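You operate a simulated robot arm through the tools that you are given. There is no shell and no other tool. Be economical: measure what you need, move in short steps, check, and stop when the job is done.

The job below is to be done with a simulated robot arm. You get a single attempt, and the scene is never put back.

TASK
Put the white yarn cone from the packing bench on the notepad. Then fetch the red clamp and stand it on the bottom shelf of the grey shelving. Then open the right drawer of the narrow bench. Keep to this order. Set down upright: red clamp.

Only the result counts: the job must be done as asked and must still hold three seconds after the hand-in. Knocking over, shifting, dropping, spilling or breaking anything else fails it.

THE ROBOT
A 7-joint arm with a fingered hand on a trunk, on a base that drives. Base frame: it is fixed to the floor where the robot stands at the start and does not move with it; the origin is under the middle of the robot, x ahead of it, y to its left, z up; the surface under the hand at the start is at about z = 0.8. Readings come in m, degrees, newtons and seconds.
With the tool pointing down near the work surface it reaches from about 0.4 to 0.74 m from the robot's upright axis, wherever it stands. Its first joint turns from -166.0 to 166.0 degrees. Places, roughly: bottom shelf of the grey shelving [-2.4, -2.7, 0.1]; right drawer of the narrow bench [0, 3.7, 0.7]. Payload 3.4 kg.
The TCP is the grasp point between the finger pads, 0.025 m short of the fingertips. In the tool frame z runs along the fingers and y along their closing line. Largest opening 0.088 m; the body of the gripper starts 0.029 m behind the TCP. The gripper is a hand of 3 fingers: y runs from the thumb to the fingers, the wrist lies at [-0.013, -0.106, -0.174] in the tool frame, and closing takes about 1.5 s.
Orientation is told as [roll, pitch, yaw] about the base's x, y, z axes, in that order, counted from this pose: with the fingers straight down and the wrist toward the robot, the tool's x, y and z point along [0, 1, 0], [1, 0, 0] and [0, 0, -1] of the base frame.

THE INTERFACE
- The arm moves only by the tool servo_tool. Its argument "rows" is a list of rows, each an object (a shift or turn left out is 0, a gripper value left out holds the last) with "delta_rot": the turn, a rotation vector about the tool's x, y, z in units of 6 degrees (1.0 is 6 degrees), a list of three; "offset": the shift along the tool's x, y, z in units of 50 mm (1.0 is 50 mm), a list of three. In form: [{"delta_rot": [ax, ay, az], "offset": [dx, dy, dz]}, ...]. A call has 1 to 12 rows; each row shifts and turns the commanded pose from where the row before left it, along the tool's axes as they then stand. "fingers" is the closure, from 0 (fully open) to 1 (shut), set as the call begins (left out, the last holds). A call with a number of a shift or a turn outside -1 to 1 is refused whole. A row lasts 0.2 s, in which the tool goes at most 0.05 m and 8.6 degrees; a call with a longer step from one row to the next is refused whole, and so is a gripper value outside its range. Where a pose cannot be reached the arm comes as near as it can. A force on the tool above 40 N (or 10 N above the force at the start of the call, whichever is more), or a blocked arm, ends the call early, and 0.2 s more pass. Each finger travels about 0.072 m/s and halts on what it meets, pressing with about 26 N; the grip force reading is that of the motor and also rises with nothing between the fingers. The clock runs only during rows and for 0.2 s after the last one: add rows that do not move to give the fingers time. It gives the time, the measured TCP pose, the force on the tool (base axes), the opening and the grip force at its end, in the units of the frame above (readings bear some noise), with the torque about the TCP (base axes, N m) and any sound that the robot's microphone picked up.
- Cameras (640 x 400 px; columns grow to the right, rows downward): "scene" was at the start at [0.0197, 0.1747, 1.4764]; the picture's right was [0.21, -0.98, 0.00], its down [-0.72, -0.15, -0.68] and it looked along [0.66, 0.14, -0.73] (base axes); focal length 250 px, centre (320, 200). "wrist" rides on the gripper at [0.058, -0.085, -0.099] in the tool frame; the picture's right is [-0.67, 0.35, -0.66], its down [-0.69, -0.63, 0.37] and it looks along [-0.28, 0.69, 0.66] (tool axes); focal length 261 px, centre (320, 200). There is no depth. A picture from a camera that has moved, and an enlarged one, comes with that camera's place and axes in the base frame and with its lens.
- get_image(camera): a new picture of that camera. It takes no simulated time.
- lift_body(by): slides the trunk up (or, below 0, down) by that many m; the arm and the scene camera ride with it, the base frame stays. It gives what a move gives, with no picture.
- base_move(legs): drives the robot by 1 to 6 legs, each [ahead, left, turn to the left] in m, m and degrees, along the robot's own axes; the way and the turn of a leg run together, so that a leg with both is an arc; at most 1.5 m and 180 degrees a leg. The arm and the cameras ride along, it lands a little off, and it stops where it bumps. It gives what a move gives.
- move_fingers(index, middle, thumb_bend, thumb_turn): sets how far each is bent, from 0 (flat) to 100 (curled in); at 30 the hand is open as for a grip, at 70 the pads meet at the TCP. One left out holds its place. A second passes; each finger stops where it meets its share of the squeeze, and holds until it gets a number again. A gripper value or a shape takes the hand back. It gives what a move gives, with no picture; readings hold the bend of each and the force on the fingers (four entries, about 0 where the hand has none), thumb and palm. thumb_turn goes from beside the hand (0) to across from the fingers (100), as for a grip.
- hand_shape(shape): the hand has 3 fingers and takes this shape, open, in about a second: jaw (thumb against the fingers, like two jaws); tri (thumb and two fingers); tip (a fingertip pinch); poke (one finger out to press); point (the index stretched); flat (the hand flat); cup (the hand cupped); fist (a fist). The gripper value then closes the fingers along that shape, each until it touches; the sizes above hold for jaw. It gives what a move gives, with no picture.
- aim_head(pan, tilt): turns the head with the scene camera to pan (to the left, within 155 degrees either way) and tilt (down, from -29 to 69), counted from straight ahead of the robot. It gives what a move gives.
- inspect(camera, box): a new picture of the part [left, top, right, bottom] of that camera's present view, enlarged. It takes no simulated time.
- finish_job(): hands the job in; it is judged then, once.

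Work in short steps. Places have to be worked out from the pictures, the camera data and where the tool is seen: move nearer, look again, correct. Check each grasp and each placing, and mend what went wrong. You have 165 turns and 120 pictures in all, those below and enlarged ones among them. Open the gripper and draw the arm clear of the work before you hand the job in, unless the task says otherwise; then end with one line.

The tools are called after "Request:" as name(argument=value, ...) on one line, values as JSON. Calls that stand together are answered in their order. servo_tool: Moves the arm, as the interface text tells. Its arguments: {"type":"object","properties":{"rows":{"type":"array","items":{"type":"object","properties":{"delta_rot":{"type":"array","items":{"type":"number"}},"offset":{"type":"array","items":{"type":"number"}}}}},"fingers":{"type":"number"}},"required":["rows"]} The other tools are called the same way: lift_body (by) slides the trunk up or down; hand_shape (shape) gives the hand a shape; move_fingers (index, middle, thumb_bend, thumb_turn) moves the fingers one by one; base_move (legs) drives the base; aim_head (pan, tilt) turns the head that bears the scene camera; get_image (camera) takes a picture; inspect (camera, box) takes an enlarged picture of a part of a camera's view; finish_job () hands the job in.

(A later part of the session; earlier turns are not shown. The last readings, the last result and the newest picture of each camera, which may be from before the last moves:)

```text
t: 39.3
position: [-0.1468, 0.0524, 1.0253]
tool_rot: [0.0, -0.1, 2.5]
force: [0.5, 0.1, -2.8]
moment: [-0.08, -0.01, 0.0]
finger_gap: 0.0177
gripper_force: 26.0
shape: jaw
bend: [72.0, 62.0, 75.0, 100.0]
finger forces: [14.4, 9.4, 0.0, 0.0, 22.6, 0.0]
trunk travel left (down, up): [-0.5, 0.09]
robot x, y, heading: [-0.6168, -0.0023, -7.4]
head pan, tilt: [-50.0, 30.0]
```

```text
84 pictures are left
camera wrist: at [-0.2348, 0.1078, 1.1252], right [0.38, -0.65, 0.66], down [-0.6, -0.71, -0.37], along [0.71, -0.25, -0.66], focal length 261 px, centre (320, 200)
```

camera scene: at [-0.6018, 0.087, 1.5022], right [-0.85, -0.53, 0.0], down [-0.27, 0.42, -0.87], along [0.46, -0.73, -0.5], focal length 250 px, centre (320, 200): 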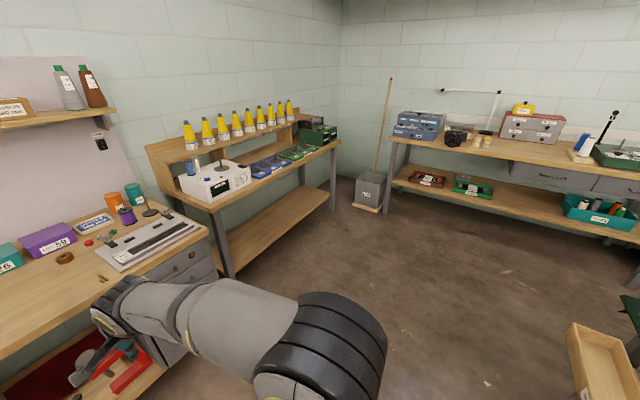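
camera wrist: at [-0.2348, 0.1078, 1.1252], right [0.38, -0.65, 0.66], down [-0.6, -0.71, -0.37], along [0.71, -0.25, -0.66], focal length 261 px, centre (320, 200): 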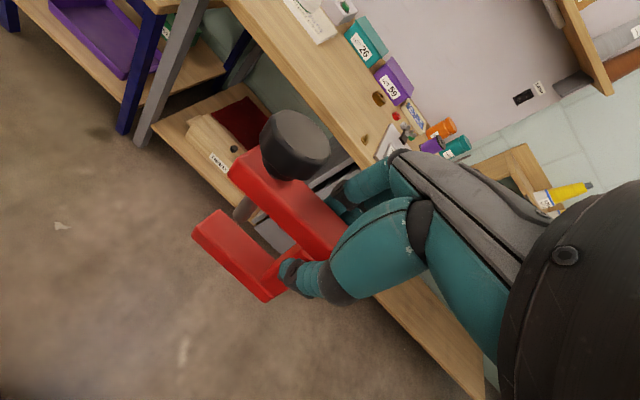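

Blocked while turning at -7.7°. I look behind on both sides to see what the base touched.

Request:
aim_head(pan=150, tilt=60)

Request:
get_image(camera="scene")

Request:
aim_head(pan=-140, tilt=55)

Request:
get_image(camera="scene")

```text
t: 42.2
position: [-0.1462, 0.0537, 1.0257]
tool_rot: [0.1, 0.0, 2.5]
force: [-0.5, 0.1, -3.3]
moment: [-0.06, -0.04, -0.01]
finger_gap: 0.0177
gripper_force: 26.5
shape: jaw
bend: [72.0, 62.0, 75.0, 100.0]
finger forces: [14.3, 9.4, 0.0, 0.0, 22.5, 0.1]
trunk travel left (down, up): [-0.5, 0.09]
robot x, y, heading: [-0.6154, 0.0001, -8.1]
head pan, tilt: [150.0, 60.0]
```

```text
83 pictures are left
camera scene: at [-0.7028, 0.2042, 1.4601], right [0.61, 0.79, 0.0], down [0.68, -0.53, -0.5], along [-0.4, 0.31, -0.87], focal length 250 px, centre (320, 200)
```

scene: 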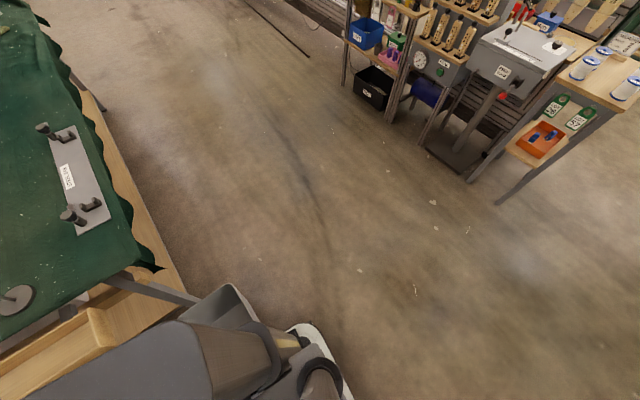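

```text
t: 46.2
position: [-0.1468, 0.052, 1.0259]
tool_rot: [0.0, 0.0, 2.5]
force: [-0.8, 0.7, -3.2]
moment: [-0.06, -0.02, -0.03]
finger_gap: 0.0179
gripper_force: 26.2
shape: jaw
bend: [72.0, 62.0, 75.0, 100.0]
finger forces: [14.3, 9.4, 0.1, 0.0, 22.6, 0.0]
trunk travel left (down, up): [-0.5, 0.09]
robot x, y, heading: [-0.6159, 0.001, -7.7]
head pan, tilt: [-140.0, 55.0]
```

```text
82 pictures are left
camera scene: at [-0.7111, 0.1249, 1.4662], right [-0.53, 0.85, 0.0], down [0.69, 0.44, -0.57], along [-0.48, -0.31, -0.82], focal length 250 px, centre (320, 200)
```

scene: 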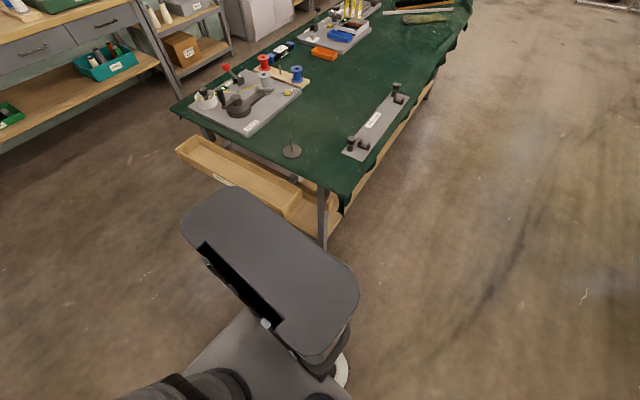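

A waste bin stands right behind the base at about (-1.05, -0.05). I go ahead 0.28 m first for room and then turn.

Request:
base_move(legs=[[0.28, 0, 0], [0, 0, -82.5]])

Request:
aim_head(pan=-90, tilt=50)

Request:
get_image(camera="scene")

```text
t: 51.7
position: [-0.2126, -0.4938, 1.0265]
tool_rot: [0.0, -0.1, -79.1]
force: [0.1, 0.1, -2.9]
moment: [-0.05, 0.04, -0.01]
finger_gap: 0.0172
gripper_force: 25.9
shape: jaw
bend: [72.0, 62.0, 76.0, 100.0]
finger forces: [14.4, 9.3, 0.0, 0.1, 22.3, 0.0]
trunk travel left (down, up): [-0.5, 0.09]
robot x, y, heading: [-0.3353, -0.0384, -89.2]
head pan, tilt: [-140.0, 55.0]
```

```text
t: 52.9
position: [-0.2139, -0.493, 1.0264]
tool_rot: [-0.1, -0.1, -79.1]
force: [0.2, -0.7, -3.3]
moment: [-0.02, 0.06, -0.03]
finger_gap: 0.0176
gripper_force: 25.8
shape: jaw
bend: [72.0, 62.0, 76.0, 100.0]
finger forces: [14.5, 9.3, 0.0, 0.0, 22.3, 0.0]
trunk travel left (down, up): [-0.5, 0.09]
robot x, y, heading: [-0.3335, -0.0387, -89.5]
head pan, tilt: [-90.0, 50.0]
```

```text
81 pictures are left
camera scene: at [-0.2521, 0.022, 1.4727], right [-0.01, 1.0, 0.0], down [0.77, 0.01, -0.64], along [-0.64, -0.01, -0.77], focal length 250 px, centre (320, 200)
```

scene: 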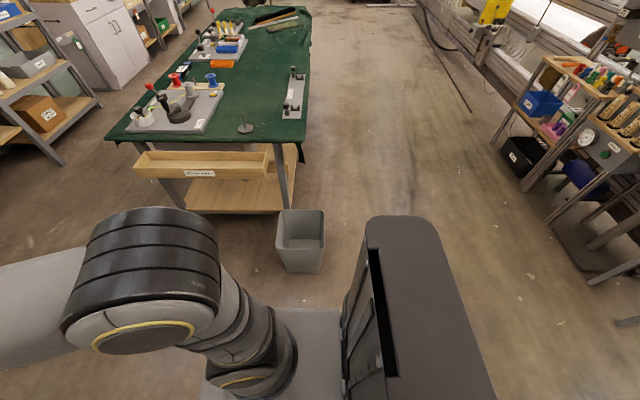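

The bin is unharmed and in the same place. Now I drive ahead into the aisle and strafe right toward the shelving in stages.

Request:
base_move(legs=[[1.5, 0, 0], [0, -1.0, 0]])

Request:
aim_head(pan=-50, tilt=35)

Request:
get_image(camera="scene")

```text
t: 65.0
position: [-1.2031, -1.9949, 1.0255]
tool_rot: [0.0, 0.0, -78.9]
force: [0.1, -0.6, -3.4]
moment: [0.0, 0.07, 0.02]
finger_gap: 0.0174
gripper_force: 25.7
shape: jaw
bend: [72.0, 62.0, 76.0, 100.0]
finger forces: [14.4, 9.3, 0.0, 0.0, 22.3, 0.1]
trunk travel left (down, up): [-0.5, 0.09]
robot x, y, heading: [-1.3264, -1.5412, -89.1]
head pan, tilt: [-90.0, 50.0]
```

```text
t: 66.1
position: [-1.2031, -1.9949, 1.025]
tool_rot: [0.0, 0.0, -78.9]
force: [-0.3, -0.4, -3.3]
moment: [0.0, 0.04, -0.01]
finger_gap: 0.0171
gripper_force: 26.0
shape: jaw
bend: [72.0, 62.0, 76.0, 100.0]
finger forces: [14.4, 9.3, 0.0, 0.0, 22.2, 0.0]
trunk travel left (down, up): [-0.5, 0.09]
robot x, y, heading: [-1.3232, -1.541, -89.1]
head pan, tilt: [-50.0, 35.0]
```

```text
80 pictures are left
camera scene: at [-1.2337, -1.5363, 1.4944], right [-0.65, 0.76, 0.0], down [0.43, 0.38, -0.82], along [-0.62, -0.53, -0.57], focal length 250 px, centre (320, 200)
```

scene: 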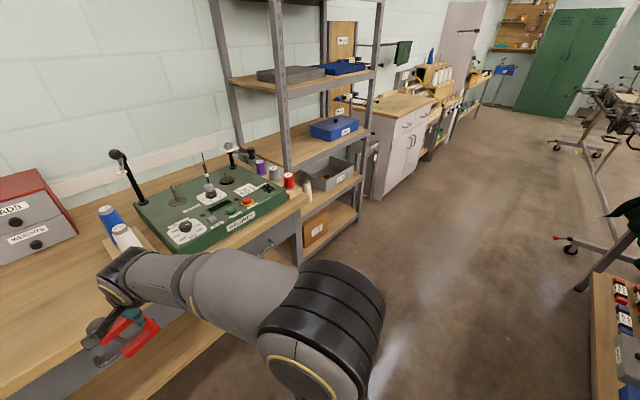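

I continue to strafe 1.15 m so the robot stands before the shelving.

Request:
base_move(legs=[[0, -1.15, -0.9]])

Request:
aim_head(pan=0, tilt=55)

Request:
get_image(camera="scene")

Request:
get_image(camera="wrist")

```text
t: 72.0
position: [-2.3669, -2.007, 1.0256]
tool_rot: [0.0, 0.0, -79.5]
force: [0.8, 0.3, -2.8]
moment: [0.0, 0.09, -0.02]
finger_gap: 0.0172
gripper_force: 26.0
shape: jaw
bend: [72.0, 62.0, 76.0, 100.0]
finger forces: [14.4, 9.2, 0.0, 0.0, 22.3, 0.0]
trunk travel left (down, up): [-0.5, 0.09]
robot x, y, heading: [-2.4807, -1.5508, -89.7]
head pan, tilt: [-50.0, 35.0]
```

```text
t: 73.2
position: [-2.3662, -2.008, 1.0268]
tool_rot: [0.0, 0.0, -79.5]
force: [0.0, -0.5, -3.5]
moment: [-0.03, 0.1, -0.02]
finger_gap: 0.0175
gripper_force: 25.7
shape: jaw
bend: [72.0, 62.0, 76.0, 100.0]
finger forces: [14.3, 9.3, 0.1, 0.1, 22.3, 0.0]
trunk travel left (down, up): [-0.5, 0.09]
robot x, y, heading: [-2.4822, -1.5504, -89.7]
head pan, tilt: [0.0, 55.0]
```

```text
79 pictures are left
camera scene: at [-2.324, -1.5638, 1.4662], right [-1.0, 0.0, 0.0], down [0.0, 0.82, -0.57], along [0.0, -0.57, -0.82], focal length 250 px, centre (320, 200)
```

scene: 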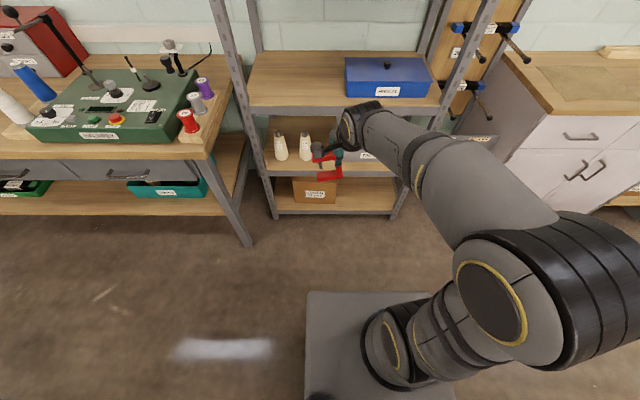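

```text
78 pictures are left
camera wrist: at [-2.3247, -1.9121, 1.1251], right [-0.59, -0.47, 0.66], down [-0.79, 0.49, -0.37], along [-0.15, -0.73, -0.66], focal length 261 px, centre (320, 200)
```

wrist: 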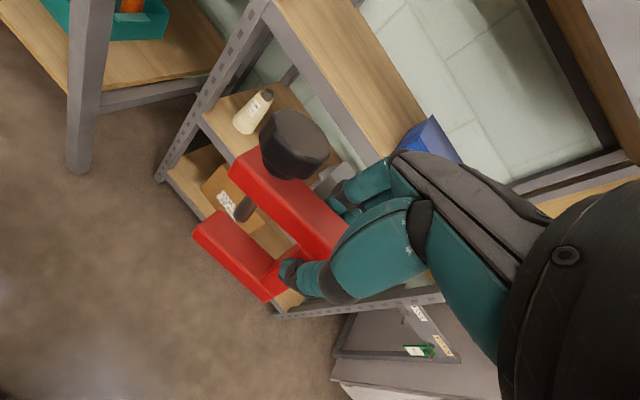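

Bottom shelf: front edge y≈-2.41, free between the brown box (x>-2.44) and the right leg (x≈-2.78); next shelf at z≈0.5. I strafe 0.2 m right and lower the trunk.

Request:
base_move(legs=[[0, -0.2, -0.3]])

Request:
lift_body(by=-0.3)

Request:
get_image(camera="scene")

```text
t: 74.8
position: [-2.5686, -2.0089, 1.0267]
tool_rot: [-0.1, 0.1, -79.5]
force: [-0.1, 0.3, -3.4]
moment: [-0.02, 0.03, 0.03]
finger_gap: 0.0175
gripper_force: 25.8
shape: jaw
bend: [72.0, 62.0, 76.0, 100.0]
finger forces: [14.6, 9.3, 0.0, 0.0, 22.4, 0.0]
trunk travel left (down, up): [-0.5, 0.09]
robot x, y, heading: [-2.6877, -1.5525, -89.6]
head pan, tilt: [0.0, 55.0]
```

```text
t: 77.8
position: [-2.5678, -2.0076, 0.7264]
tool_rot: [0.0, -0.1, -79.5]
force: [0.3, 0.0, -3.8]
moment: [-0.04, 0.05, 0.01]
finger_gap: 0.0175
gripper_force: 25.5
shape: jaw
bend: [72.0, 62.0, 76.0, 100.0]
finger forces: [14.5, 9.3, 0.1, 0.0, 22.4, 0.0]
trunk travel left (down, up): [-0.2, 0.39]
robot x, y, heading: [-2.686, -1.5537, -89.6]
head pan, tilt: [0.0, 55.0]
```

```text
77 pictures are left
camera scene: at [-2.5262, -1.5647, 1.1662], right [-1.0, 0.0, 0.0], down [0.0, 0.82, -0.57], along [0.0, -0.57, -0.82], focal length 250 px, centre (320, 200)
```

scene: 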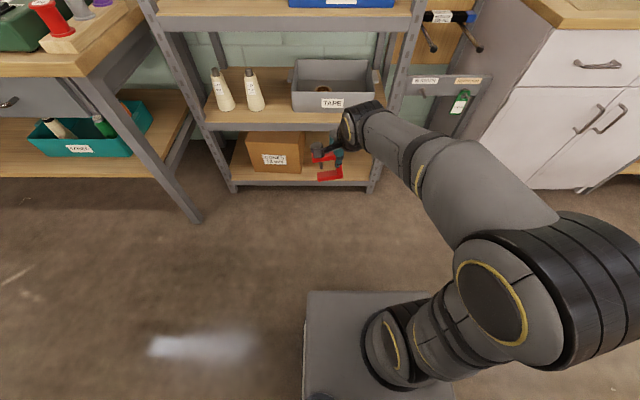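

I lower the trunk the remaining 0.2 m, then extend the arm 0.09 m forward and 0.2 m down while still outside the shelving.

Request:
lift_body(by=-0.2)

Request:
servo_tool(rows=[{"offset": [-0.06, 0.3, 0.2]}, {"offset": [-0.08, 0.4, 0.5]}, {"offset": [-0.08, 0.45, 0.7]}, {"offset": [-0.08, 0.4, 0.7]}, {"offset": [-0.06, 0.25, 0.7]}, {"offset": [0, 0, 0.7]}, {"offset": [0, 0, 0.5]}, {}])

Request:
get_image(camera="scene")

Request:
get_image(camera="wrist")

```text
t: 80.0
position: [-2.5685, -2.0085, 0.5262]
tool_rot: [0.0, -0.1, -79.5]
force: [-0.1, -0.3, -3.4]
moment: [0.0, 0.03, 0.02]
finger_gap: 0.0174
gripper_force: 25.5
shape: jaw
bend: [72.0, 62.0, 76.0, 100.0]
finger forces: [14.4, 9.3, 0.1, 0.0, 22.4, 0.1]
trunk travel left (down, up): [0.0, 0.59]
robot x, y, heading: [-2.6832, -1.5556, -89.5]
head pan, tilt: [0.0, 55.0]
```

```text
t: 81.8
position: [-2.5719, -2.1003, 0.3274]
tool_rot: [0.0, -0.1, -79.6]
force: [0.3, 0.0, -3.0]
moment: [0.02, 0.04, -0.01]
finger_gap: 0.0175
gripper_force: 26.2
shape: jaw
bend: [73.0, 62.0, 75.0, 100.0]
finger forces: [16.1, 11.5, 0.0, 0.0, 23.7, 0.0]
trunk travel left (down, up): [0.0, 0.59]
robot x, y, heading: [-2.6886, -1.5578, -89.8]
head pan, tilt: [0.0, 55.0]
```

```text
76 pictures are left
camera scene: at [-2.5262, -1.5648, 0.9661], right [-1.0, 0.0, 0.0], down [0.0, 0.82, -0.57], along [0.0, -0.57, -0.82], focal length 250 px, centre (320, 200)
```

scene: 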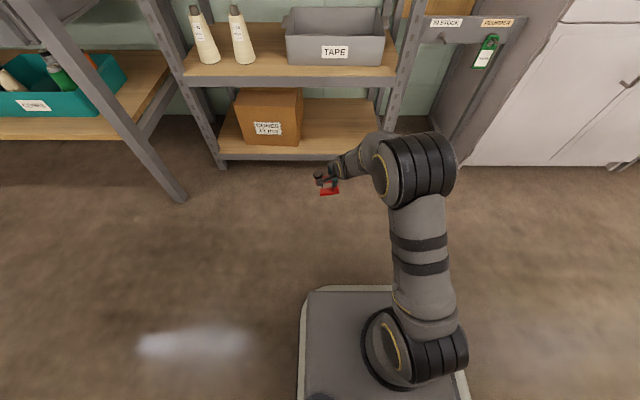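

```text
75 pictures are left
camera wrist: at [-2.53, -2.0053, 0.4252], right [-0.59, -0.47, 0.66], down [-0.79, 0.49, -0.37], along [-0.15, -0.73, -0.66], focal length 261 px, centre (320, 200)
```

wrist: 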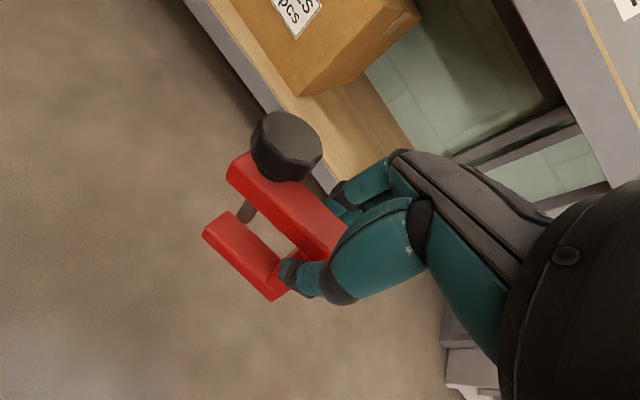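

Ahead of the shelf with the arm folded fine. I lower the clamp to TCP z≈0.23 (bottom ≈0.155, above the shelf's 0.1) and drive 0.3 m ahead.

Request:
servo_tool(rows=[{"offset": [0, 0, 0.5]}, {"offset": [0, 0, 0.7]}, {"offset": [0, 0, 0.7]}, {}])

Request:
base_move(legs=[[0.28, 0, 0]])

Request:
get_image(camera="scene")

Request:
get_image(camera="wrist")

```text
t: 82.8
position: [-2.5713, -2.1019, 0.2328]
tool_rot: [0.0, -0.1, -79.4]
force: [-0.3, -0.1, -2.5]
moment: [-0.01, 0.04, -0.01]
finger_gap: 0.0172
gripper_force: 26.0
shape: jaw
bend: [73.0, 62.0, 75.0, 100.0]
finger forces: [15.6, 11.4, 0.0, 0.0, 23.7, 0.1]
trunk travel left (down, up): [0.0, 0.59]
robot x, y, heading: [-2.6867, -1.5527, -89.8]
head pan, tilt: [0.0, 55.0]
```

```text
t: 84.7
position: [-2.5656, -2.3847, 0.2318]
tool_rot: [0.0, 0.1, -79.2]
force: [-0.2, -1.0, -3.4]
moment: [-0.01, 0.1, -0.04]
finger_gap: 0.0178
gripper_force: 26.2
shape: jaw
bend: [73.0, 62.0, 75.0, 100.0]
finger forces: [15.5, 11.4, 0.0, 0.0, 23.7, 0.0]
trunk travel left (down, up): [0.0, 0.59]
robot x, y, heading: [-2.6854, -1.8369, -89.6]
head pan, tilt: [0.0, 55.0]
```

```text
74 pictures are left
camera scene: at [-2.5242, -1.8487, 0.9661], right [-1.0, -0.01, 0.0], down [-0.01, 0.82, -0.57], along [0.01, -0.57, -0.82], focal length 250 px, centre (320, 200)
```

scene: 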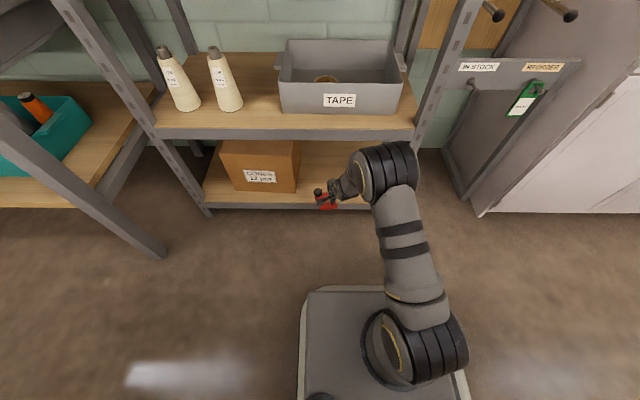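

```text
73 pictures are left
camera wrist: at [-2.5252, -2.2888, 0.331], right [-0.59, -0.47, 0.66], down [-0.79, 0.49, -0.37], along [-0.15, -0.73, -0.66], focal length 261 px, centre (320, 200)
```

wrist: 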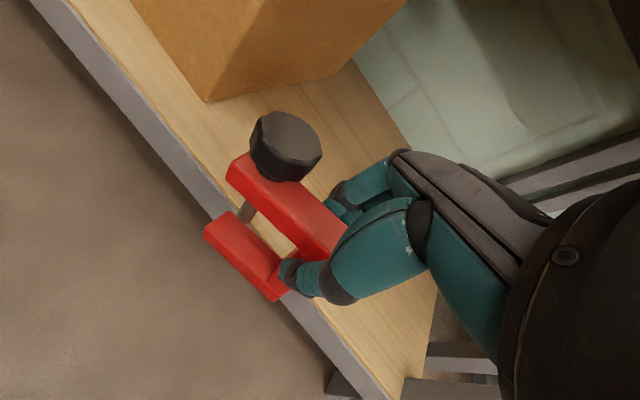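

The shelf edge is at y≈-2.43 and the clamp is just at it. I lower to TCP z 0.205 first so that the forearm passes well under the next shelf.

Request:
servo_tool(rows=[{"offset": [0, 0, 0.3]}, {"offset": [0, 0, 0.26]}, {}])

Request:
get_image(camera="wrist")

Request:
inspect(camera="scene", box=[260, 100, 460, 225])

```text
t: 85.5
position: [-2.5662, -2.3836, 0.2047]
tool_rot: [0.0, 0.2, -79.2]
force: [-0.7, -0.9, -3.1]
moment: [-0.05, 0.09, 0.02]
finger_gap: 0.0177
gripper_force: 26.2
shape: jaw
bend: [73.0, 62.0, 75.0, 100.0]
finger forces: [15.3, 11.3, 0.0, 0.0, 23.7, 0.1]
trunk travel left (down, up): [0.0, 0.59]
robot x, y, heading: [-2.6859, -1.838, -89.6]
head pan, tilt: [0.0, 55.0]
```

```text
72 pictures are left
camera wrist: at [-2.5258, -2.2886, 0.3033], right [-0.59, -0.47, 0.66], down [-0.79, 0.49, -0.36], along [-0.15, -0.73, -0.66], focal length 261 px, centre (320, 200)
```

wrist: 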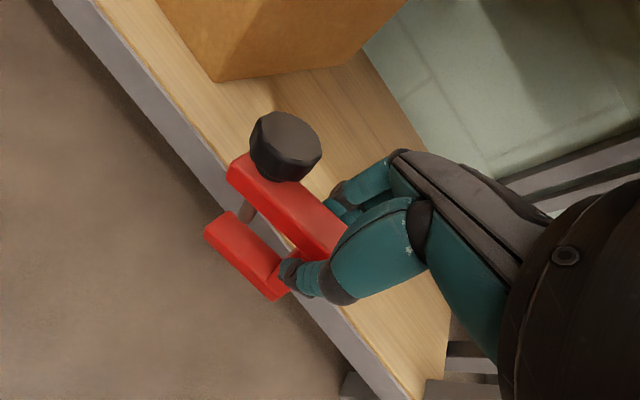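

```text
3.20 times, centred on (360, 162) of scene
camera zoom: at [-2.5242, -1.8487, 0.9661], right [-1.0, -0.01, 0.0], down [-0.01, 0.82, -0.57], along [0.01, -0.57, -0.82], focal length 799 px, centre (192, 320)
```

zoom: 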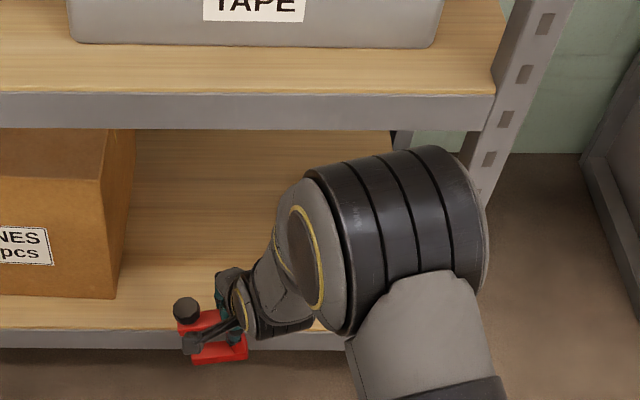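

The forearm joint is close to the right-hand upright. I yaw the tool 10° (squaring the clamp with the shelf, moving the wrist left) and shift 15 mm left.

Request:
servo_tool(rows=[{"delta_rot": [0, 0, 0.5], "offset": [0.1, 0, 0]}, {"delta_rot": [0, 0, 0.6], "offset": [0.1, 0, 0]}, {"delta_rot": [0, 0, 0.6], "offset": [0.1, 0, 0]}, {}])

Request:
inspect(camera="scene", box=[260, 100, 460, 225])

```text
t: 86.5
position: [-2.551, -2.3823, 0.2045]
tool_rot: [0.1, 0.1, -89.5]
force: [-0.7, 0.0, -2.2]
moment: [0.04, 0.06, 0.04]
finger_gap: 0.0176
gripper_force: 25.8
shape: jaw
bend: [73.0, 62.0, 75.0, 100.0]
finger forces: [15.6, 11.5, 0.0, 0.1, 23.7, 0.0]
trunk travel left (down, up): [0.0, 0.59]
robot x, y, heading: [-2.6832, -1.8416, -89.6]
head pan, tilt: [0.0, 55.0]
```

```text
3.20 times, centred on (360, 162) of scene
camera zoom: at [-2.5242, -1.8487, 0.9661], right [-1.0, -0.01, 0.0], down [-0.01, 0.82, -0.57], along [0.01, -0.57, -0.82], focal length 799 px, centre (192, 320)
```

zoom: 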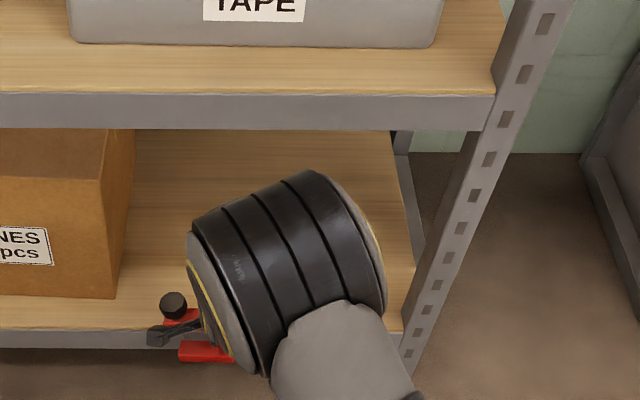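

Much better clearance. I move in 0.09 m with the arm.

Request:
servo_tool(rows=[{"offset": [0, 0.4, 0]}, {"offset": [0, 0.5, 0]}, {"offset": [0, 0.5, 0]}, {"offset": [0, 0.4, 0]}, {}])

Request:
get_image(camera="wrist")

Request:
inspect(camera="scene", box=[260, 100, 460, 225])

```text
t: 87.7
position: [-2.5506, -2.4735, 0.2062]
tool_rot: [-0.1, 0.1, -89.4]
force: [0.8, -0.7, -1.4]
moment: [-0.01, 0.04, -0.02]
finger_gap: 0.0178
gripper_force: 26.0
shape: jaw
bend: [74.0, 61.0, 75.0, 100.0]
finger forces: [17.0, 11.2, 0.1, 0.0, 23.1, 0.0]
trunk travel left (down, up): [0.0, 0.59]
robot x, y, heading: [-2.6847, -1.8399, -89.4]
head pan, tilt: [0.0, 55.0]
```

```text
69 pictures are left
camera wrist: at [-2.4933, -2.3859, 0.3043], right [-0.67, -0.36, 0.66], down [-0.69, 0.62, -0.36], along [-0.28, -0.7, -0.66], focal length 261 px, centre (320, 200)
```

wrist: 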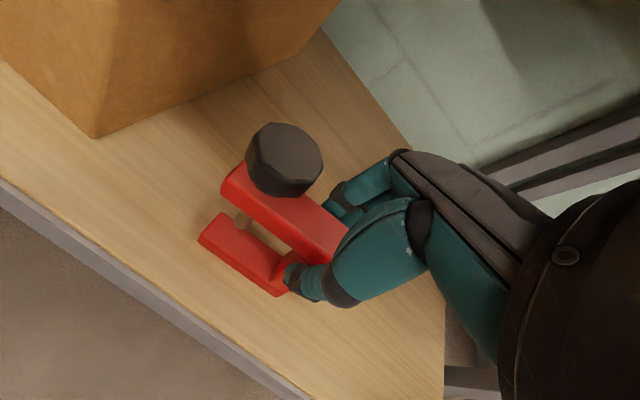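

```text
3.20 times, centred on (360, 162) of scene
camera zoom: at [-2.5242, -1.8487, 0.9661], right [-1.0, -0.01, 0.0], down [-0.01, 0.82, -0.57], along [0.01, -0.57, -0.82], focal length 799 px, centre (192, 320)
```

zoom: 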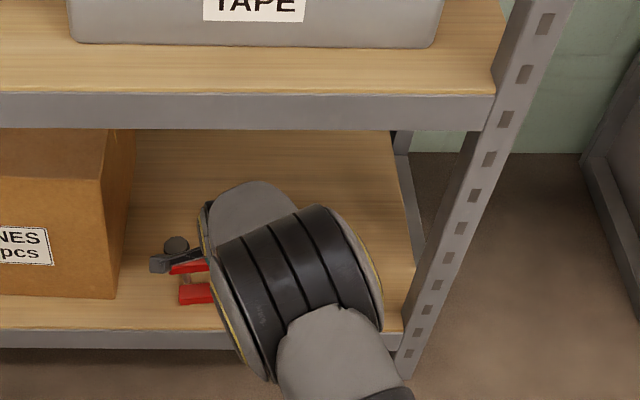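

The clamp is over the shelf with room around it. I go 15 mm deeper and lower toward contact.

Request:
servo_tool(rows=[{"offset": [0, 0.3, 0]}, {"offset": [0, 0, 0.2]}, {"offset": [0, 0, 0.16]}, {}])

Request:
get_image(camera="wrist")

```text
t: 88.7
position: [-2.5505, -2.4892, 0.1922]
tool_rot: [0.2, -0.5, -89.5]
force: [-3.2, -1.3, 32.1]
moment: [0.26, 0.07, -0.05]
finger_gap: 0.0204
gripper_force: 26.2
shape: jaw
bend: [74.0, 60.0, 76.0, 100.0]
finger forces: [16.9, 15.3, 0.0, 0.0, 27.8, 0.0]
trunk travel left (down, up): [0.0, 0.59]
robot x, y, heading: [-2.6842, -1.8374, -89.5]
head pan, tilt: [0.0, 55.0]
```

```text
67 pictures are left
camera wrist: at [-2.4936, -2.4014, 0.2897], right [-0.67, -0.35, 0.66], down [-0.69, 0.62, -0.37], along [-0.28, -0.7, -0.65], focal length 261 px, centre (320, 200)
```

wrist: 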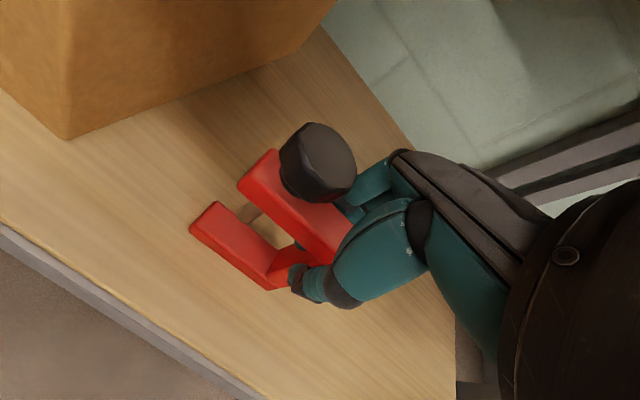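

Contact came earlier (shelf top ≈0.117), with 32 N. I relieve the pressure by raising 4 mm and examine the clamp's attitude.

Request:
servo_tool(rows=[{"offset": [0, 0, -0.1]}, {}])

Request:
inspect(camera="scene", box=[285, 150, 365, 200])

Request:
inspect(camera="wrist", box=[140, 90, 400, 330])

```text
t: 89.3
position: [-2.5499, -2.4872, 0.1919]
tool_rot: [0.0, 0.0, -89.4]
force: [-2.3, -2.0, 20.7]
moment: [-0.01, 0.1, -0.01]
finger_gap: 0.0204
gripper_force: 26.3
shape: jaw
bend: [74.0, 59.0, 76.0, 100.0]
finger forces: [13.7, 16.0, 0.0, 0.0, 24.5, 0.0]
trunk travel left (down, up): [0.0, 0.59]
robot x, y, heading: [-2.6844, -1.8419, -89.3]
head pan, tilt: [0.0, 55.0]
```

```text
8.00 times, centred on (325, 175) of scene
camera zoom: at [-2.5246, -1.847, 0.9662], right [-1.0, -0.01, 0.0], down [-0.01, 0.82, -0.58], along [0.01, -0.58, -0.82], focal length 1997 px, centre (280, 400)
```

zoom: 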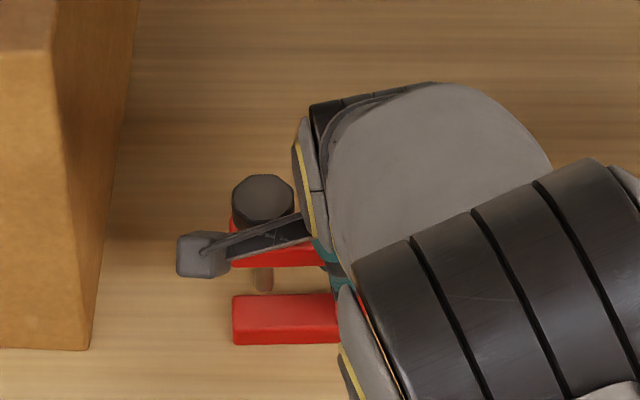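

```text
1.67 times, centred on (270, 210) of wrist
camera zoom: at [-2.4934, -2.4001, 0.291], right [-0.67, -0.35, 0.66], down [-0.69, 0.62, -0.37], along [-0.28, -0.7, -0.66], focal length 434 px, centre (403, 183)
```

zoom: 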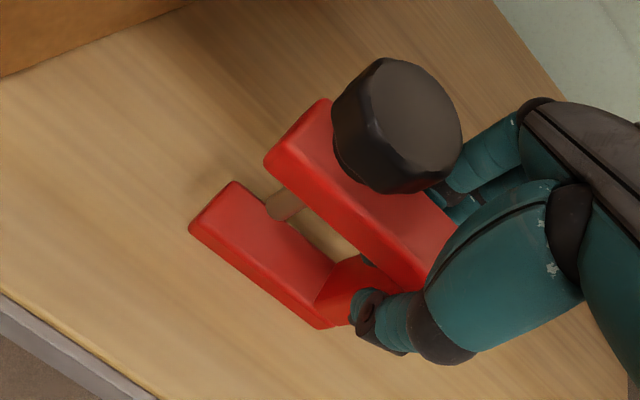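

The clamp looks level (bars horizontal in the scene view). I relieve a bit more pressure before releasing.

Request:
servo_tool(rows=[{"offset": [0, 0, -0.08]}, {}])

```text
t: 89.9
position: [-2.5504, -2.4872, 0.195]
tool_rot: [0.0, 0.3, -89.3]
force: [0.1, 0.3, 1.3]
moment: [0.08, 0.04, 0.02]
finger_gap: 0.0195
gripper_force: 25.9
shape: jaw
bend: [74.0, 59.0, 76.0, 100.0]
finger forces: [17.7, 13.1, 0.0, 0.1, 23.3, 0.1]
trunk travel left (down, up): [0.0, 0.59]
robot x, y, heading: [-2.6848, -1.8368, -89.4]
head pan, tilt: [0.0, 55.0]
```

Force is near zero, the clamp rests on the shelf. Open.

Request:
servo_tool(rows=[{}, {}, {}, {}, {}, {}, {}], fingers=0)

Request:
get_image(camera="wrist")

Request:
inspect(camera="scene", box=[285, 150, 365, 200])

```text
t: 91.5
position: [-2.5508, -2.4879, 0.1949]
tool_rot: [0.1, 0.0, -89.4]
force: [-0.3, 0.3, -0.6]
moment: [0.01, -0.04, 0.02]
finger_gap: 0.0875
gripper_force: 0.1
shape: jaw
bend: [30.0, 30.0, 30.0, 98.0]
finger forces: [0.1, 0.0, 0.1, 0.0, 0.0, 0.0]
trunk travel left (down, up): [0.0, 0.59]
robot x, y, heading: [-2.6848, -1.8347, -89.7]
head pan, tilt: [0.0, 55.0]
```

```text
64 pictures are left
camera wrist: at [-2.4936, -2.4008, 0.2942], right [-0.67, -0.36, 0.66], down [-0.69, 0.62, -0.37], along [-0.28, -0.7, -0.66], focal length 261 px, centre (320, 200)
```

wrist: 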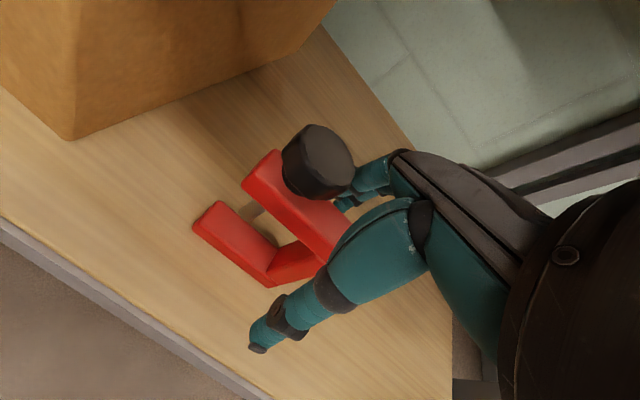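

```text
8.00 times, centred on (325, 175) of scene
camera zoom: at [-2.5242, -1.8485, 0.9662], right [-1.0, -0.01, 0.0], down [-0.01, 0.82, -0.57], along [0.01, -0.57, -0.82], focal length 1997 px, centre (280, 400)
```

zoom: 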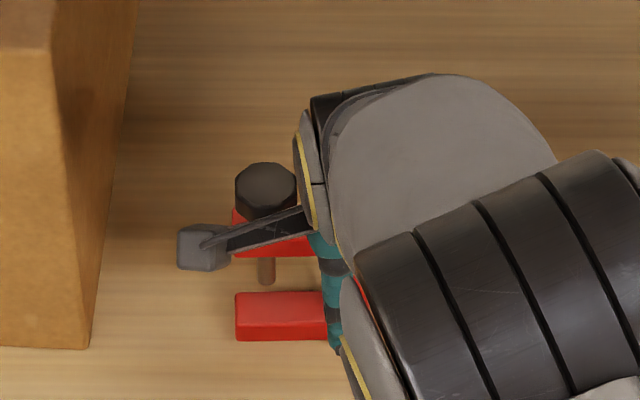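

The clamp stands free. To avoid raising the forearm under the next shelf, I slide the hand 7 cm to the right (fingers leave past the clamp's spine end), then check before withdrawing.

Request:
servo_tool(rows=[{"offset": [-0.3, 0, 0]}, {"offset": [-0.4, 0, 0]}, {"offset": [-0.4, 0, 0]}, {"offset": [-0.4, 0, 0]}, {}])

Request:
get_image(camera="wrist")

Request:
inspect(camera="scene", box=[285, 100, 445, 200])

```text
t: 92.7
position: [-2.624, -2.4882, 0.1952]
tool_rot: [0.1, 0.0, -89.4]
force: [0.6, 0.9, -0.2]
moment: [-0.05, 0.04, -0.02]
finger_gap: 0.0875
gripper_force: 0.0
shape: jaw
bend: [30.0, 30.0, 30.0, 98.0]
finger forces: [0.0, 0.0, 0.1, 0.0, 0.0, 0.1]
trunk travel left (down, up): [0.0, 0.59]
robot x, y, heading: [-2.6827, -1.8402, -89.3]
head pan, tilt: [0.0, 55.0]
```

```text
62 pictures are left
camera wrist: at [-2.5676, -2.4009, 0.2941], right [-0.67, -0.36, 0.66], down [-0.69, 0.62, -0.37], along [-0.28, -0.7, -0.66], focal length 261 px, centre (320, 200)
```

wrist: 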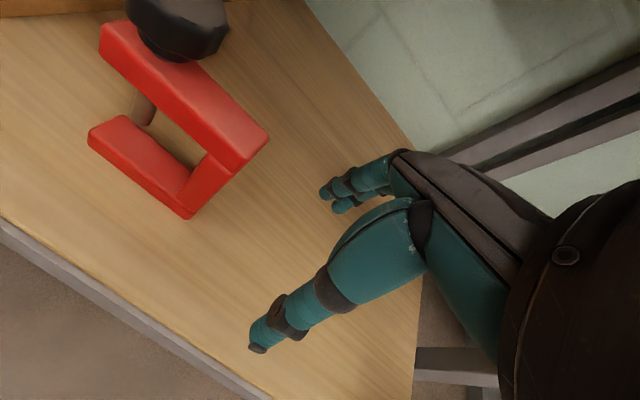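

```text
4.00 times, centred on (365, 150) of scene
camera zoom: at [-2.5242, -1.8485, 0.9662], right [-1.0, -0.01, 0.0], down [-0.01, 0.82, -0.57], along [0.01, -0.57, -0.82], focal length 999 px, centre (140, 400)
```

zoom: 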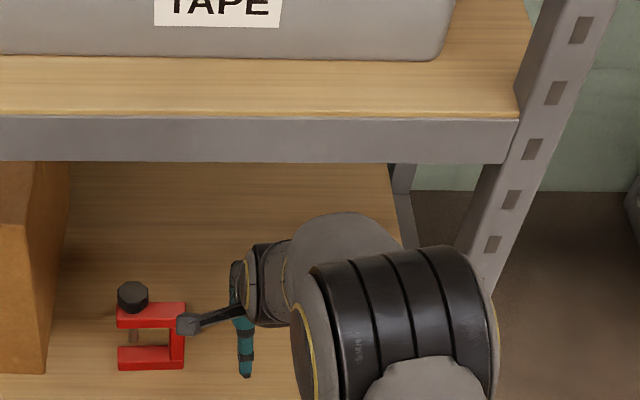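

The clamp stands upright and free. I withdraw straight back with the arm and then the base.

Request:
servo_tool(rows=[{"offset": [0, -0.4, 0]}, {"offset": [0, -0.6, 0]}, {"offset": [0, -0.6, 0]}, {}])

Request:
base_move(legs=[[-0.3, 0, 0]])

Request:
inspect(camera="scene", box=[200, 60, 440, 210])

```text
t: 93.7
position: [-2.6253, -2.4079, 0.1957]
tool_rot: [0.0, 0.0, -89.3]
force: [0.5, 0.3, -0.5]
moment: [0.02, 0.0, 0.0]
finger_gap: 0.0877
gripper_force: 0.1
shape: jaw
bend: [30.0, 30.0, 30.0, 98.0]
finger forces: [0.0, 0.1, 0.0, 0.0, 0.0, 0.0]
trunk travel left (down, up): [0.0, 0.59]
robot x, y, heading: [-2.6813, -1.8403, -89.3]
head pan, tilt: [0.0, 55.0]
```

```text
t: 95.8
position: [-2.6262, -2.1088, 0.1956]
tool_rot: [0.0, 0.0, -89.2]
force: [0.8, 0.0, 0.5]
moment: [0.03, 0.02, 0.0]
finger_gap: 0.0876
gripper_force: 0.0
shape: jaw
bend: [30.0, 30.0, 30.0, 98.0]
finger forces: [0.1, 0.0, 0.0, 0.0, 0.0, 0.1]
trunk travel left (down, up): [0.0, 0.59]
robot x, y, heading: [-2.6848, -1.5392, -89.2]
head pan, tilt: [0.0, 55.0]
```

```text
2.67 times, centred on (320, 135) of scene
camera zoom: at [-2.5274, -1.5492, 0.9662], right [-1.0, -0.01, 0.0], down [-0.01, 0.82, -0.57], along [0.01, -0.57, -0.82], focal length 666 px, centre (320, 373)
```

zoom: 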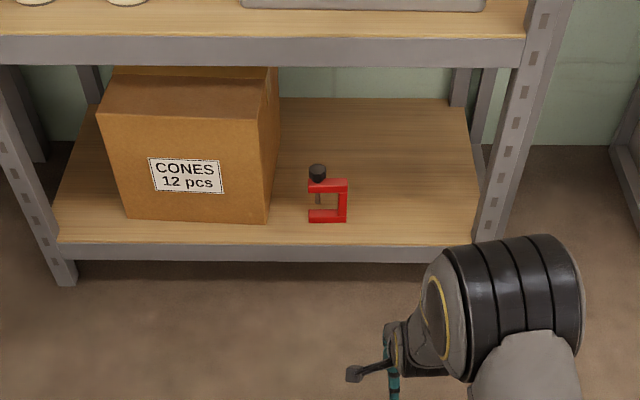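

Second part done: the clamp stands on the bottom shelf. I raise the trunk and fold the arm for the drive.

Request:
lift_body(by=0.5)

Request:
servo_tool(rows=[{"offset": [0, 0, -0.8]}, {"offset": [0, 0, -0.8]}, {"offset": [0, -0.2, -0.8]}, {"offset": [0, -0.4, -0.8]}, {"offset": [0, -0.4, -0.8]}, {"offset": [0, -0.4, -0.8]}, {"offset": [0, -0.4, -0.8]}, {"offset": [0, -0.4, -0.6]}, {}])

Request:
base_move(legs=[[0, 1.2, 0], [0, 1.1, 0]])

```text
refused: 0.5 is not a number from -0.4 to 0.4
```

```text
t: 97.8
position: [-2.6285, -1.9986, 0.5059]
tool_rot: [0.0, 0.1, -89.3]
force: [-0.5, 0.5, -0.1]
moment: [-0.02, 0.01, 0.04]
finger_gap: 0.0877
gripper_force: 0.2
shape: jaw
bend: [30.0, 30.0, 30.0, 98.0]
finger forces: [0.1, 0.0, 0.0, 0.0, 0.1, 0.0]
trunk travel left (down, up): [0.0, 0.59]
robot x, y, heading: [-2.6885, -1.5405, -89.4]
head pan, tilt: [0.0, 55.0]
```

```text
t: 109.0
position: [-0.3439, -1.971, 0.5045]
tool_rot: [0.0, 0.0, -89.2]
force: [0.6, -0.6, 0.0]
moment: [0.01, 0.01, -0.01]
finger_gap: 0.0879
gripper_force: 0.1
shape: jaw
bend: [30.0, 30.0, 30.0, 98.0]
finger forces: [0.0, 0.0, 0.1, 0.0, 0.0, 0.1]
trunk travel left (down, up): [0.0, 0.59]
robot x, y, heading: [-0.4056, -1.5116, -89.2]
head pan, tilt: [0.0, 55.0]
```

The trunk lift was refused (max 0.4), but the drive went without a bump. I lift 0.4 now, then turn left 180° (in two halves) to face the narrow bench.

Request:
lift_body(by=0.4)

Request:
base_move(legs=[[0, 0, 90], [0, 0, 89.2]])

Request:
aim_head(pan=0, tilt=25)

Request:
get_image(camera="scene")

```text
t: 112.9
position: [-0.344, -1.971, 0.9045]
tool_rot: [-0.1, 0.0, -89.2]
force: [-0.4, 0.1, -0.1]
moment: [0.02, -0.01, 0.0]
finger_gap: 0.0876
gripper_force: 0.0
shape: jaw
bend: [30.0, 30.0, 30.0, 98.0]
finger forces: [0.0, 0.0, 0.0, 0.0, 0.0, 0.0]
trunk travel left (down, up): [-0.4, 0.19]
robot x, y, heading: [-0.4048, -1.506, -89.3]
head pan, tilt: [0.0, 55.0]
```

```text
t: 120.9
position: [-0.4577, -1.0492, 0.905]
tool_rot: [0.0, 0.0, 90.1]
force: [-0.1, 0.0, -0.6]
moment: [0.01, -0.02, 0.0]
finger_gap: 0.0877
gripper_force: 0.1
shape: jaw
bend: [30.0, 30.0, 30.0, 98.0]
finger forces: [0.1, 0.1, 0.1, 0.0, 0.0, 0.0]
trunk travel left (down, up): [-0.4, 0.19]
robot x, y, heading: [-0.4024, -1.5085, 90.1]
head pan, tilt: [0.0, 55.0]
```

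```text
t: 121.8
position: [-0.4557, -1.049, 0.9054]
tool_rot: [0.0, 0.1, 90.1]
force: [1.0, -0.8, -0.1]
moment: [-0.01, 0.01, -0.02]
finger_gap: 0.0878
gripper_force: 0.1
shape: jaw
bend: [30.0, 30.0, 30.0, 98.0]
finger forces: [0.0, 0.0, 0.1, 0.0, 0.0, 0.1]
trunk travel left (down, up): [-0.4, 0.19]
robot x, y, heading: [-0.4053, -1.509, 90.1]
head pan, tilt: [0.0, 25.0]
```

```text
59 pictures are left
camera scene: at [-0.5588, -1.478, 1.4101], right [1.0, 0.0, 0.0], down [0.0, -0.42, -0.91], along [0.0, 0.91, -0.42], focal length 250 px, centre (320, 200)
```

scene: 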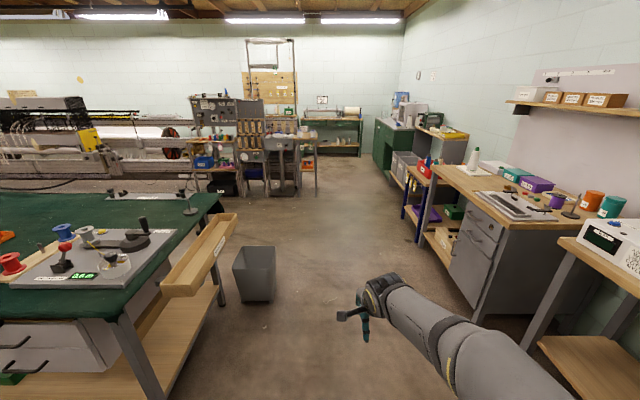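

Ahead of me the corridor between the bin (x≈-0.87) and the benches (x≳0.2) is open. I drive ahead with a slight shift to the right, then look again.

Request:
base_move(legs=[[1.4, -0.16, 0], [1.1, -0.1, 0]])

Request:
aim_head(pan=0, tilt=30)

Request:
get_image(camera="scene")

```text
t: 134.1
position: [-0.1649, 1.4599, 0.9054]
tool_rot: [0.0, 0.1, 88.6]
force: [1.1, -0.1, 0.4]
moment: [-0.02, 0.01, -0.01]
finger_gap: 0.0877
gripper_force: 0.1
shape: jaw
bend: [30.0, 30.0, 30.0, 98.0]
finger forces: [0.0, 0.0, 0.1, 0.0, 0.0, 0.1]
trunk travel left (down, up): [-0.4, 0.19]
robot x, y, heading: [-0.1218, 0.9971, 88.3]
head pan, tilt: [0.0, 25.0]
```

```text
t: 134.8
position: [-0.1648, 1.4578, 0.9061]
tool_rot: [-0.1, 0.0, 88.6]
force: [-0.6, 0.2, -0.7]
moment: [0.0, 0.0, -0.01]
finger_gap: 0.0878
gripper_force: 0.0
shape: jaw
bend: [30.0, 30.0, 30.0, 98.0]
finger forces: [0.0, 0.0, 0.0, 0.0, 0.0, 0.0]
trunk travel left (down, up): [-0.4, 0.19]
robot x, y, heading: [-0.124, 0.9999, 88.7]
head pan, tilt: [0.0, 30.0]
```

```text
58 pictures are left
camera scene: at [-0.2782, 1.0314, 1.4022], right [1.0, -0.02, 0.0], down [-0.01, -0.5, -0.87], along [0.02, 0.87, -0.5], focal length 250 px, centre (320, 200)
```

scene: 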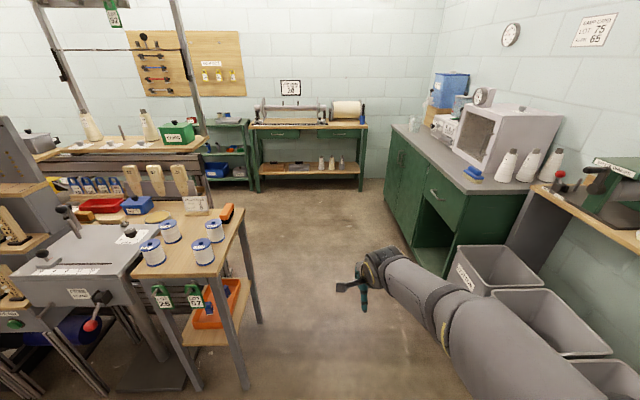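

I enlarge the narrow bench to see its drawers and handles.

Request:
inspect(camera="scene", box=[235, 90, 385, 200])

```text
3.64 times, centred on (310, 145) of scene
camera zoom: at [-0.2782, 1.0314, 1.4022], right [1.0, -0.02, 0.0], down [-0.01, -0.5, -0.87], along [0.02, 0.87, -0.5], focal length 908 px, centre (356, 400)
```

zoom: 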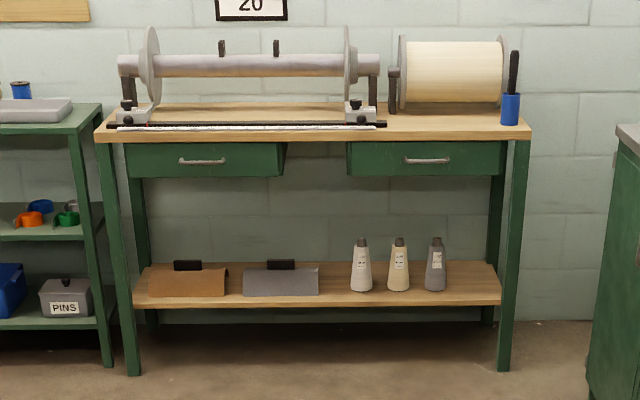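

The right drawer's handle is a horizontal bar near (-0.02, 3.62, 0.70). I drive to about (0.0, 2.4) facing it squarely.

Request:
base_move(legs=[[1.4, -0.1, 1.4]])

Request:
aim_head(pan=0, tilt=38)

Request:
get_image(camera="scene")

Request:
inspect(camera="scene", box=[300, 80, 460, 180])

```text
t: 141.7
position: [-0.0519, 2.8287, 0.9052]
tool_rot: [0.0, 0.0, 89.4]
force: [-0.6, 0.1, 0.2]
moment: [0.03, -0.04, 0.0]
finger_gap: 0.0875
gripper_force: 0.0
shape: jaw
bend: [30.0, 30.0, 30.0, 98.0]
finger forces: [0.0, 0.1, 0.1, 0.0, 0.0, 0.0]
trunk travel left (down, up): [-0.4, 0.19]
robot x, y, heading: [-0.0041, 2.3607, 89.5]
head pan, tilt: [0.0, 30.0]
```

```text
t: 142.4
position: [-0.0504, 2.8283, 0.9054]
tool_rot: [0.1, 0.0, 89.5]
force: [0.2, -0.5, 0.2]
moment: [0.0, -0.03, 0.04]
finger_gap: 0.0878
gripper_force: 0.1
shape: jaw
bend: [30.0, 30.0, 30.0, 98.0]
finger forces: [0.1, 0.1, 0.0, 0.0, 0.0, 0.0]
trunk travel left (down, up): [-0.4, 0.19]
robot x, y, heading: [0.0009, 2.3682, 89.2]
head pan, tilt: [0.0, 38.0]
```

```text
56 pictures are left
camera scene: at [-0.1575, 2.3948, 1.3899], right [1.0, -0.01, 0.0], down [-0.01, -0.62, -0.79], along [0.01, 0.79, -0.62], focal length 250 px, centre (320, 200)
```

scene: 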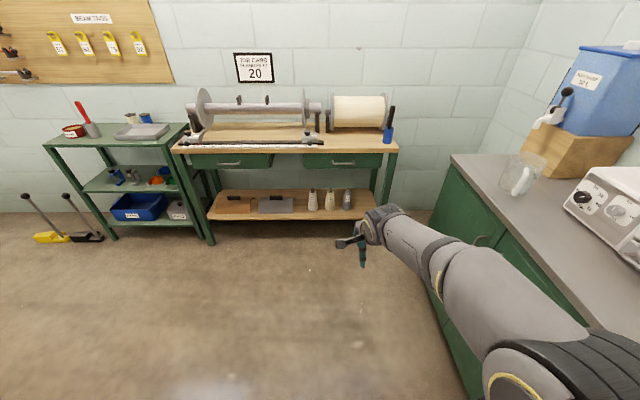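

```text
4.00 times, centred on (380, 130) of scene
camera zoom: at [-0.1575, 2.3948, 1.3899], right [1.0, -0.01, 0.0], down [-0.01, -0.62, -0.79], along [0.01, 0.79, -0.62], focal length 999 px, centre (80, 480)
```

zoom: 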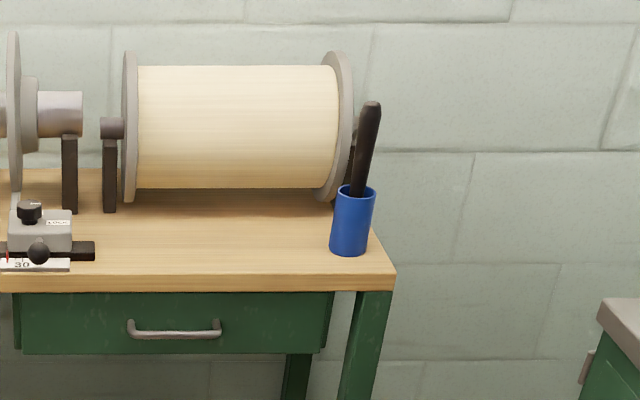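

Triangulated handle: (-0.016, 3.586, 0.71), about 0.12 m wide, roughly 3 cm off the drawer front. I extend the arm a bit forward and pitch the hand so the fingers point ahead.

Request:
servo_tool(rows=[{"offset": [0, 0.8, -0.2]}, {"offset": [0, 0.8, -0.2]}, {"offset": [0, 0.8, -0.2]}, {"offset": [0, 0.8, 0]}, {}])

Request:
servo_tool(rows=[{"delta_rot": [-1, 0, 0]}, {"delta_rot": [-1, 0, 0]}, {"delta_rot": [-1, 0, 0]}, {"delta_rot": [-1, 0, 0]}, {"delta_rot": [-1, 0, 0]}, {"delta_rot": [-1, 0, 0]}, {"delta_rot": [-1, 0, 0]}, {}])

Request:
get_image(camera="scene")

```text
t: 143.6
position: [-0.0506, 2.9889, 0.9362]
tool_rot: [-0.1, 0.1, 89.4]
force: [-0.1, -0.2, -0.8]
moment: [0.01, -0.02, -0.02]
finger_gap: 0.0878
gripper_force: 0.0
shape: jaw
bend: [30.0, 30.0, 30.0, 98.0]
finger forces: [0.0, 0.0, 0.0, 0.0, 0.0, 0.0]
trunk travel left (down, up): [-0.4, 0.19]
robot x, y, heading: [0.0004, 2.3715, 89.6]
head pan, tilt: [0.0, 38.0]
```

```text
t: 145.4
position: [-0.0499, 2.9876, 0.9349]
tool_rot: [0.0, -42.1, 89.5]
force: [0.4, 0.7, 0.5]
moment: [-0.02, -0.06, 0.02]
finger_gap: 0.0878
gripper_force: 0.1
shape: jaw
bend: [30.0, 30.0, 30.0, 98.0]
finger forces: [0.0, 0.0, 0.0, 0.1, 0.1, 0.1]
trunk travel left (down, up): [-0.4, 0.19]
robot x, y, heading: [-0.001, 2.3673, 89.6]
head pan, tilt: [0.0, 38.0]
```

```text
54 pictures are left
camera scene: at [-0.1575, 2.3948, 1.3898], right [1.0, -0.01, 0.0], down [-0.01, -0.62, -0.79], along [0.01, 0.79, -0.62], focal length 250 px, centre (320, 200)
```

scene: 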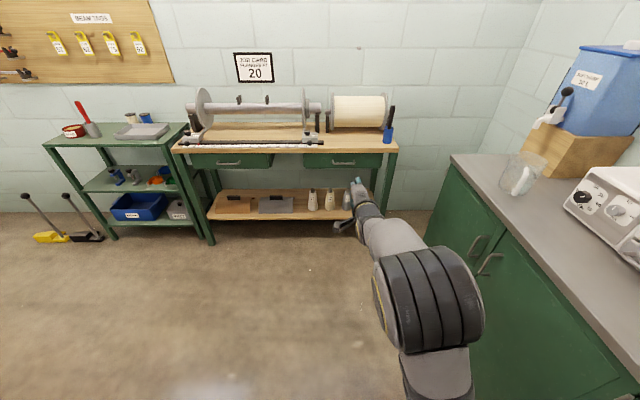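

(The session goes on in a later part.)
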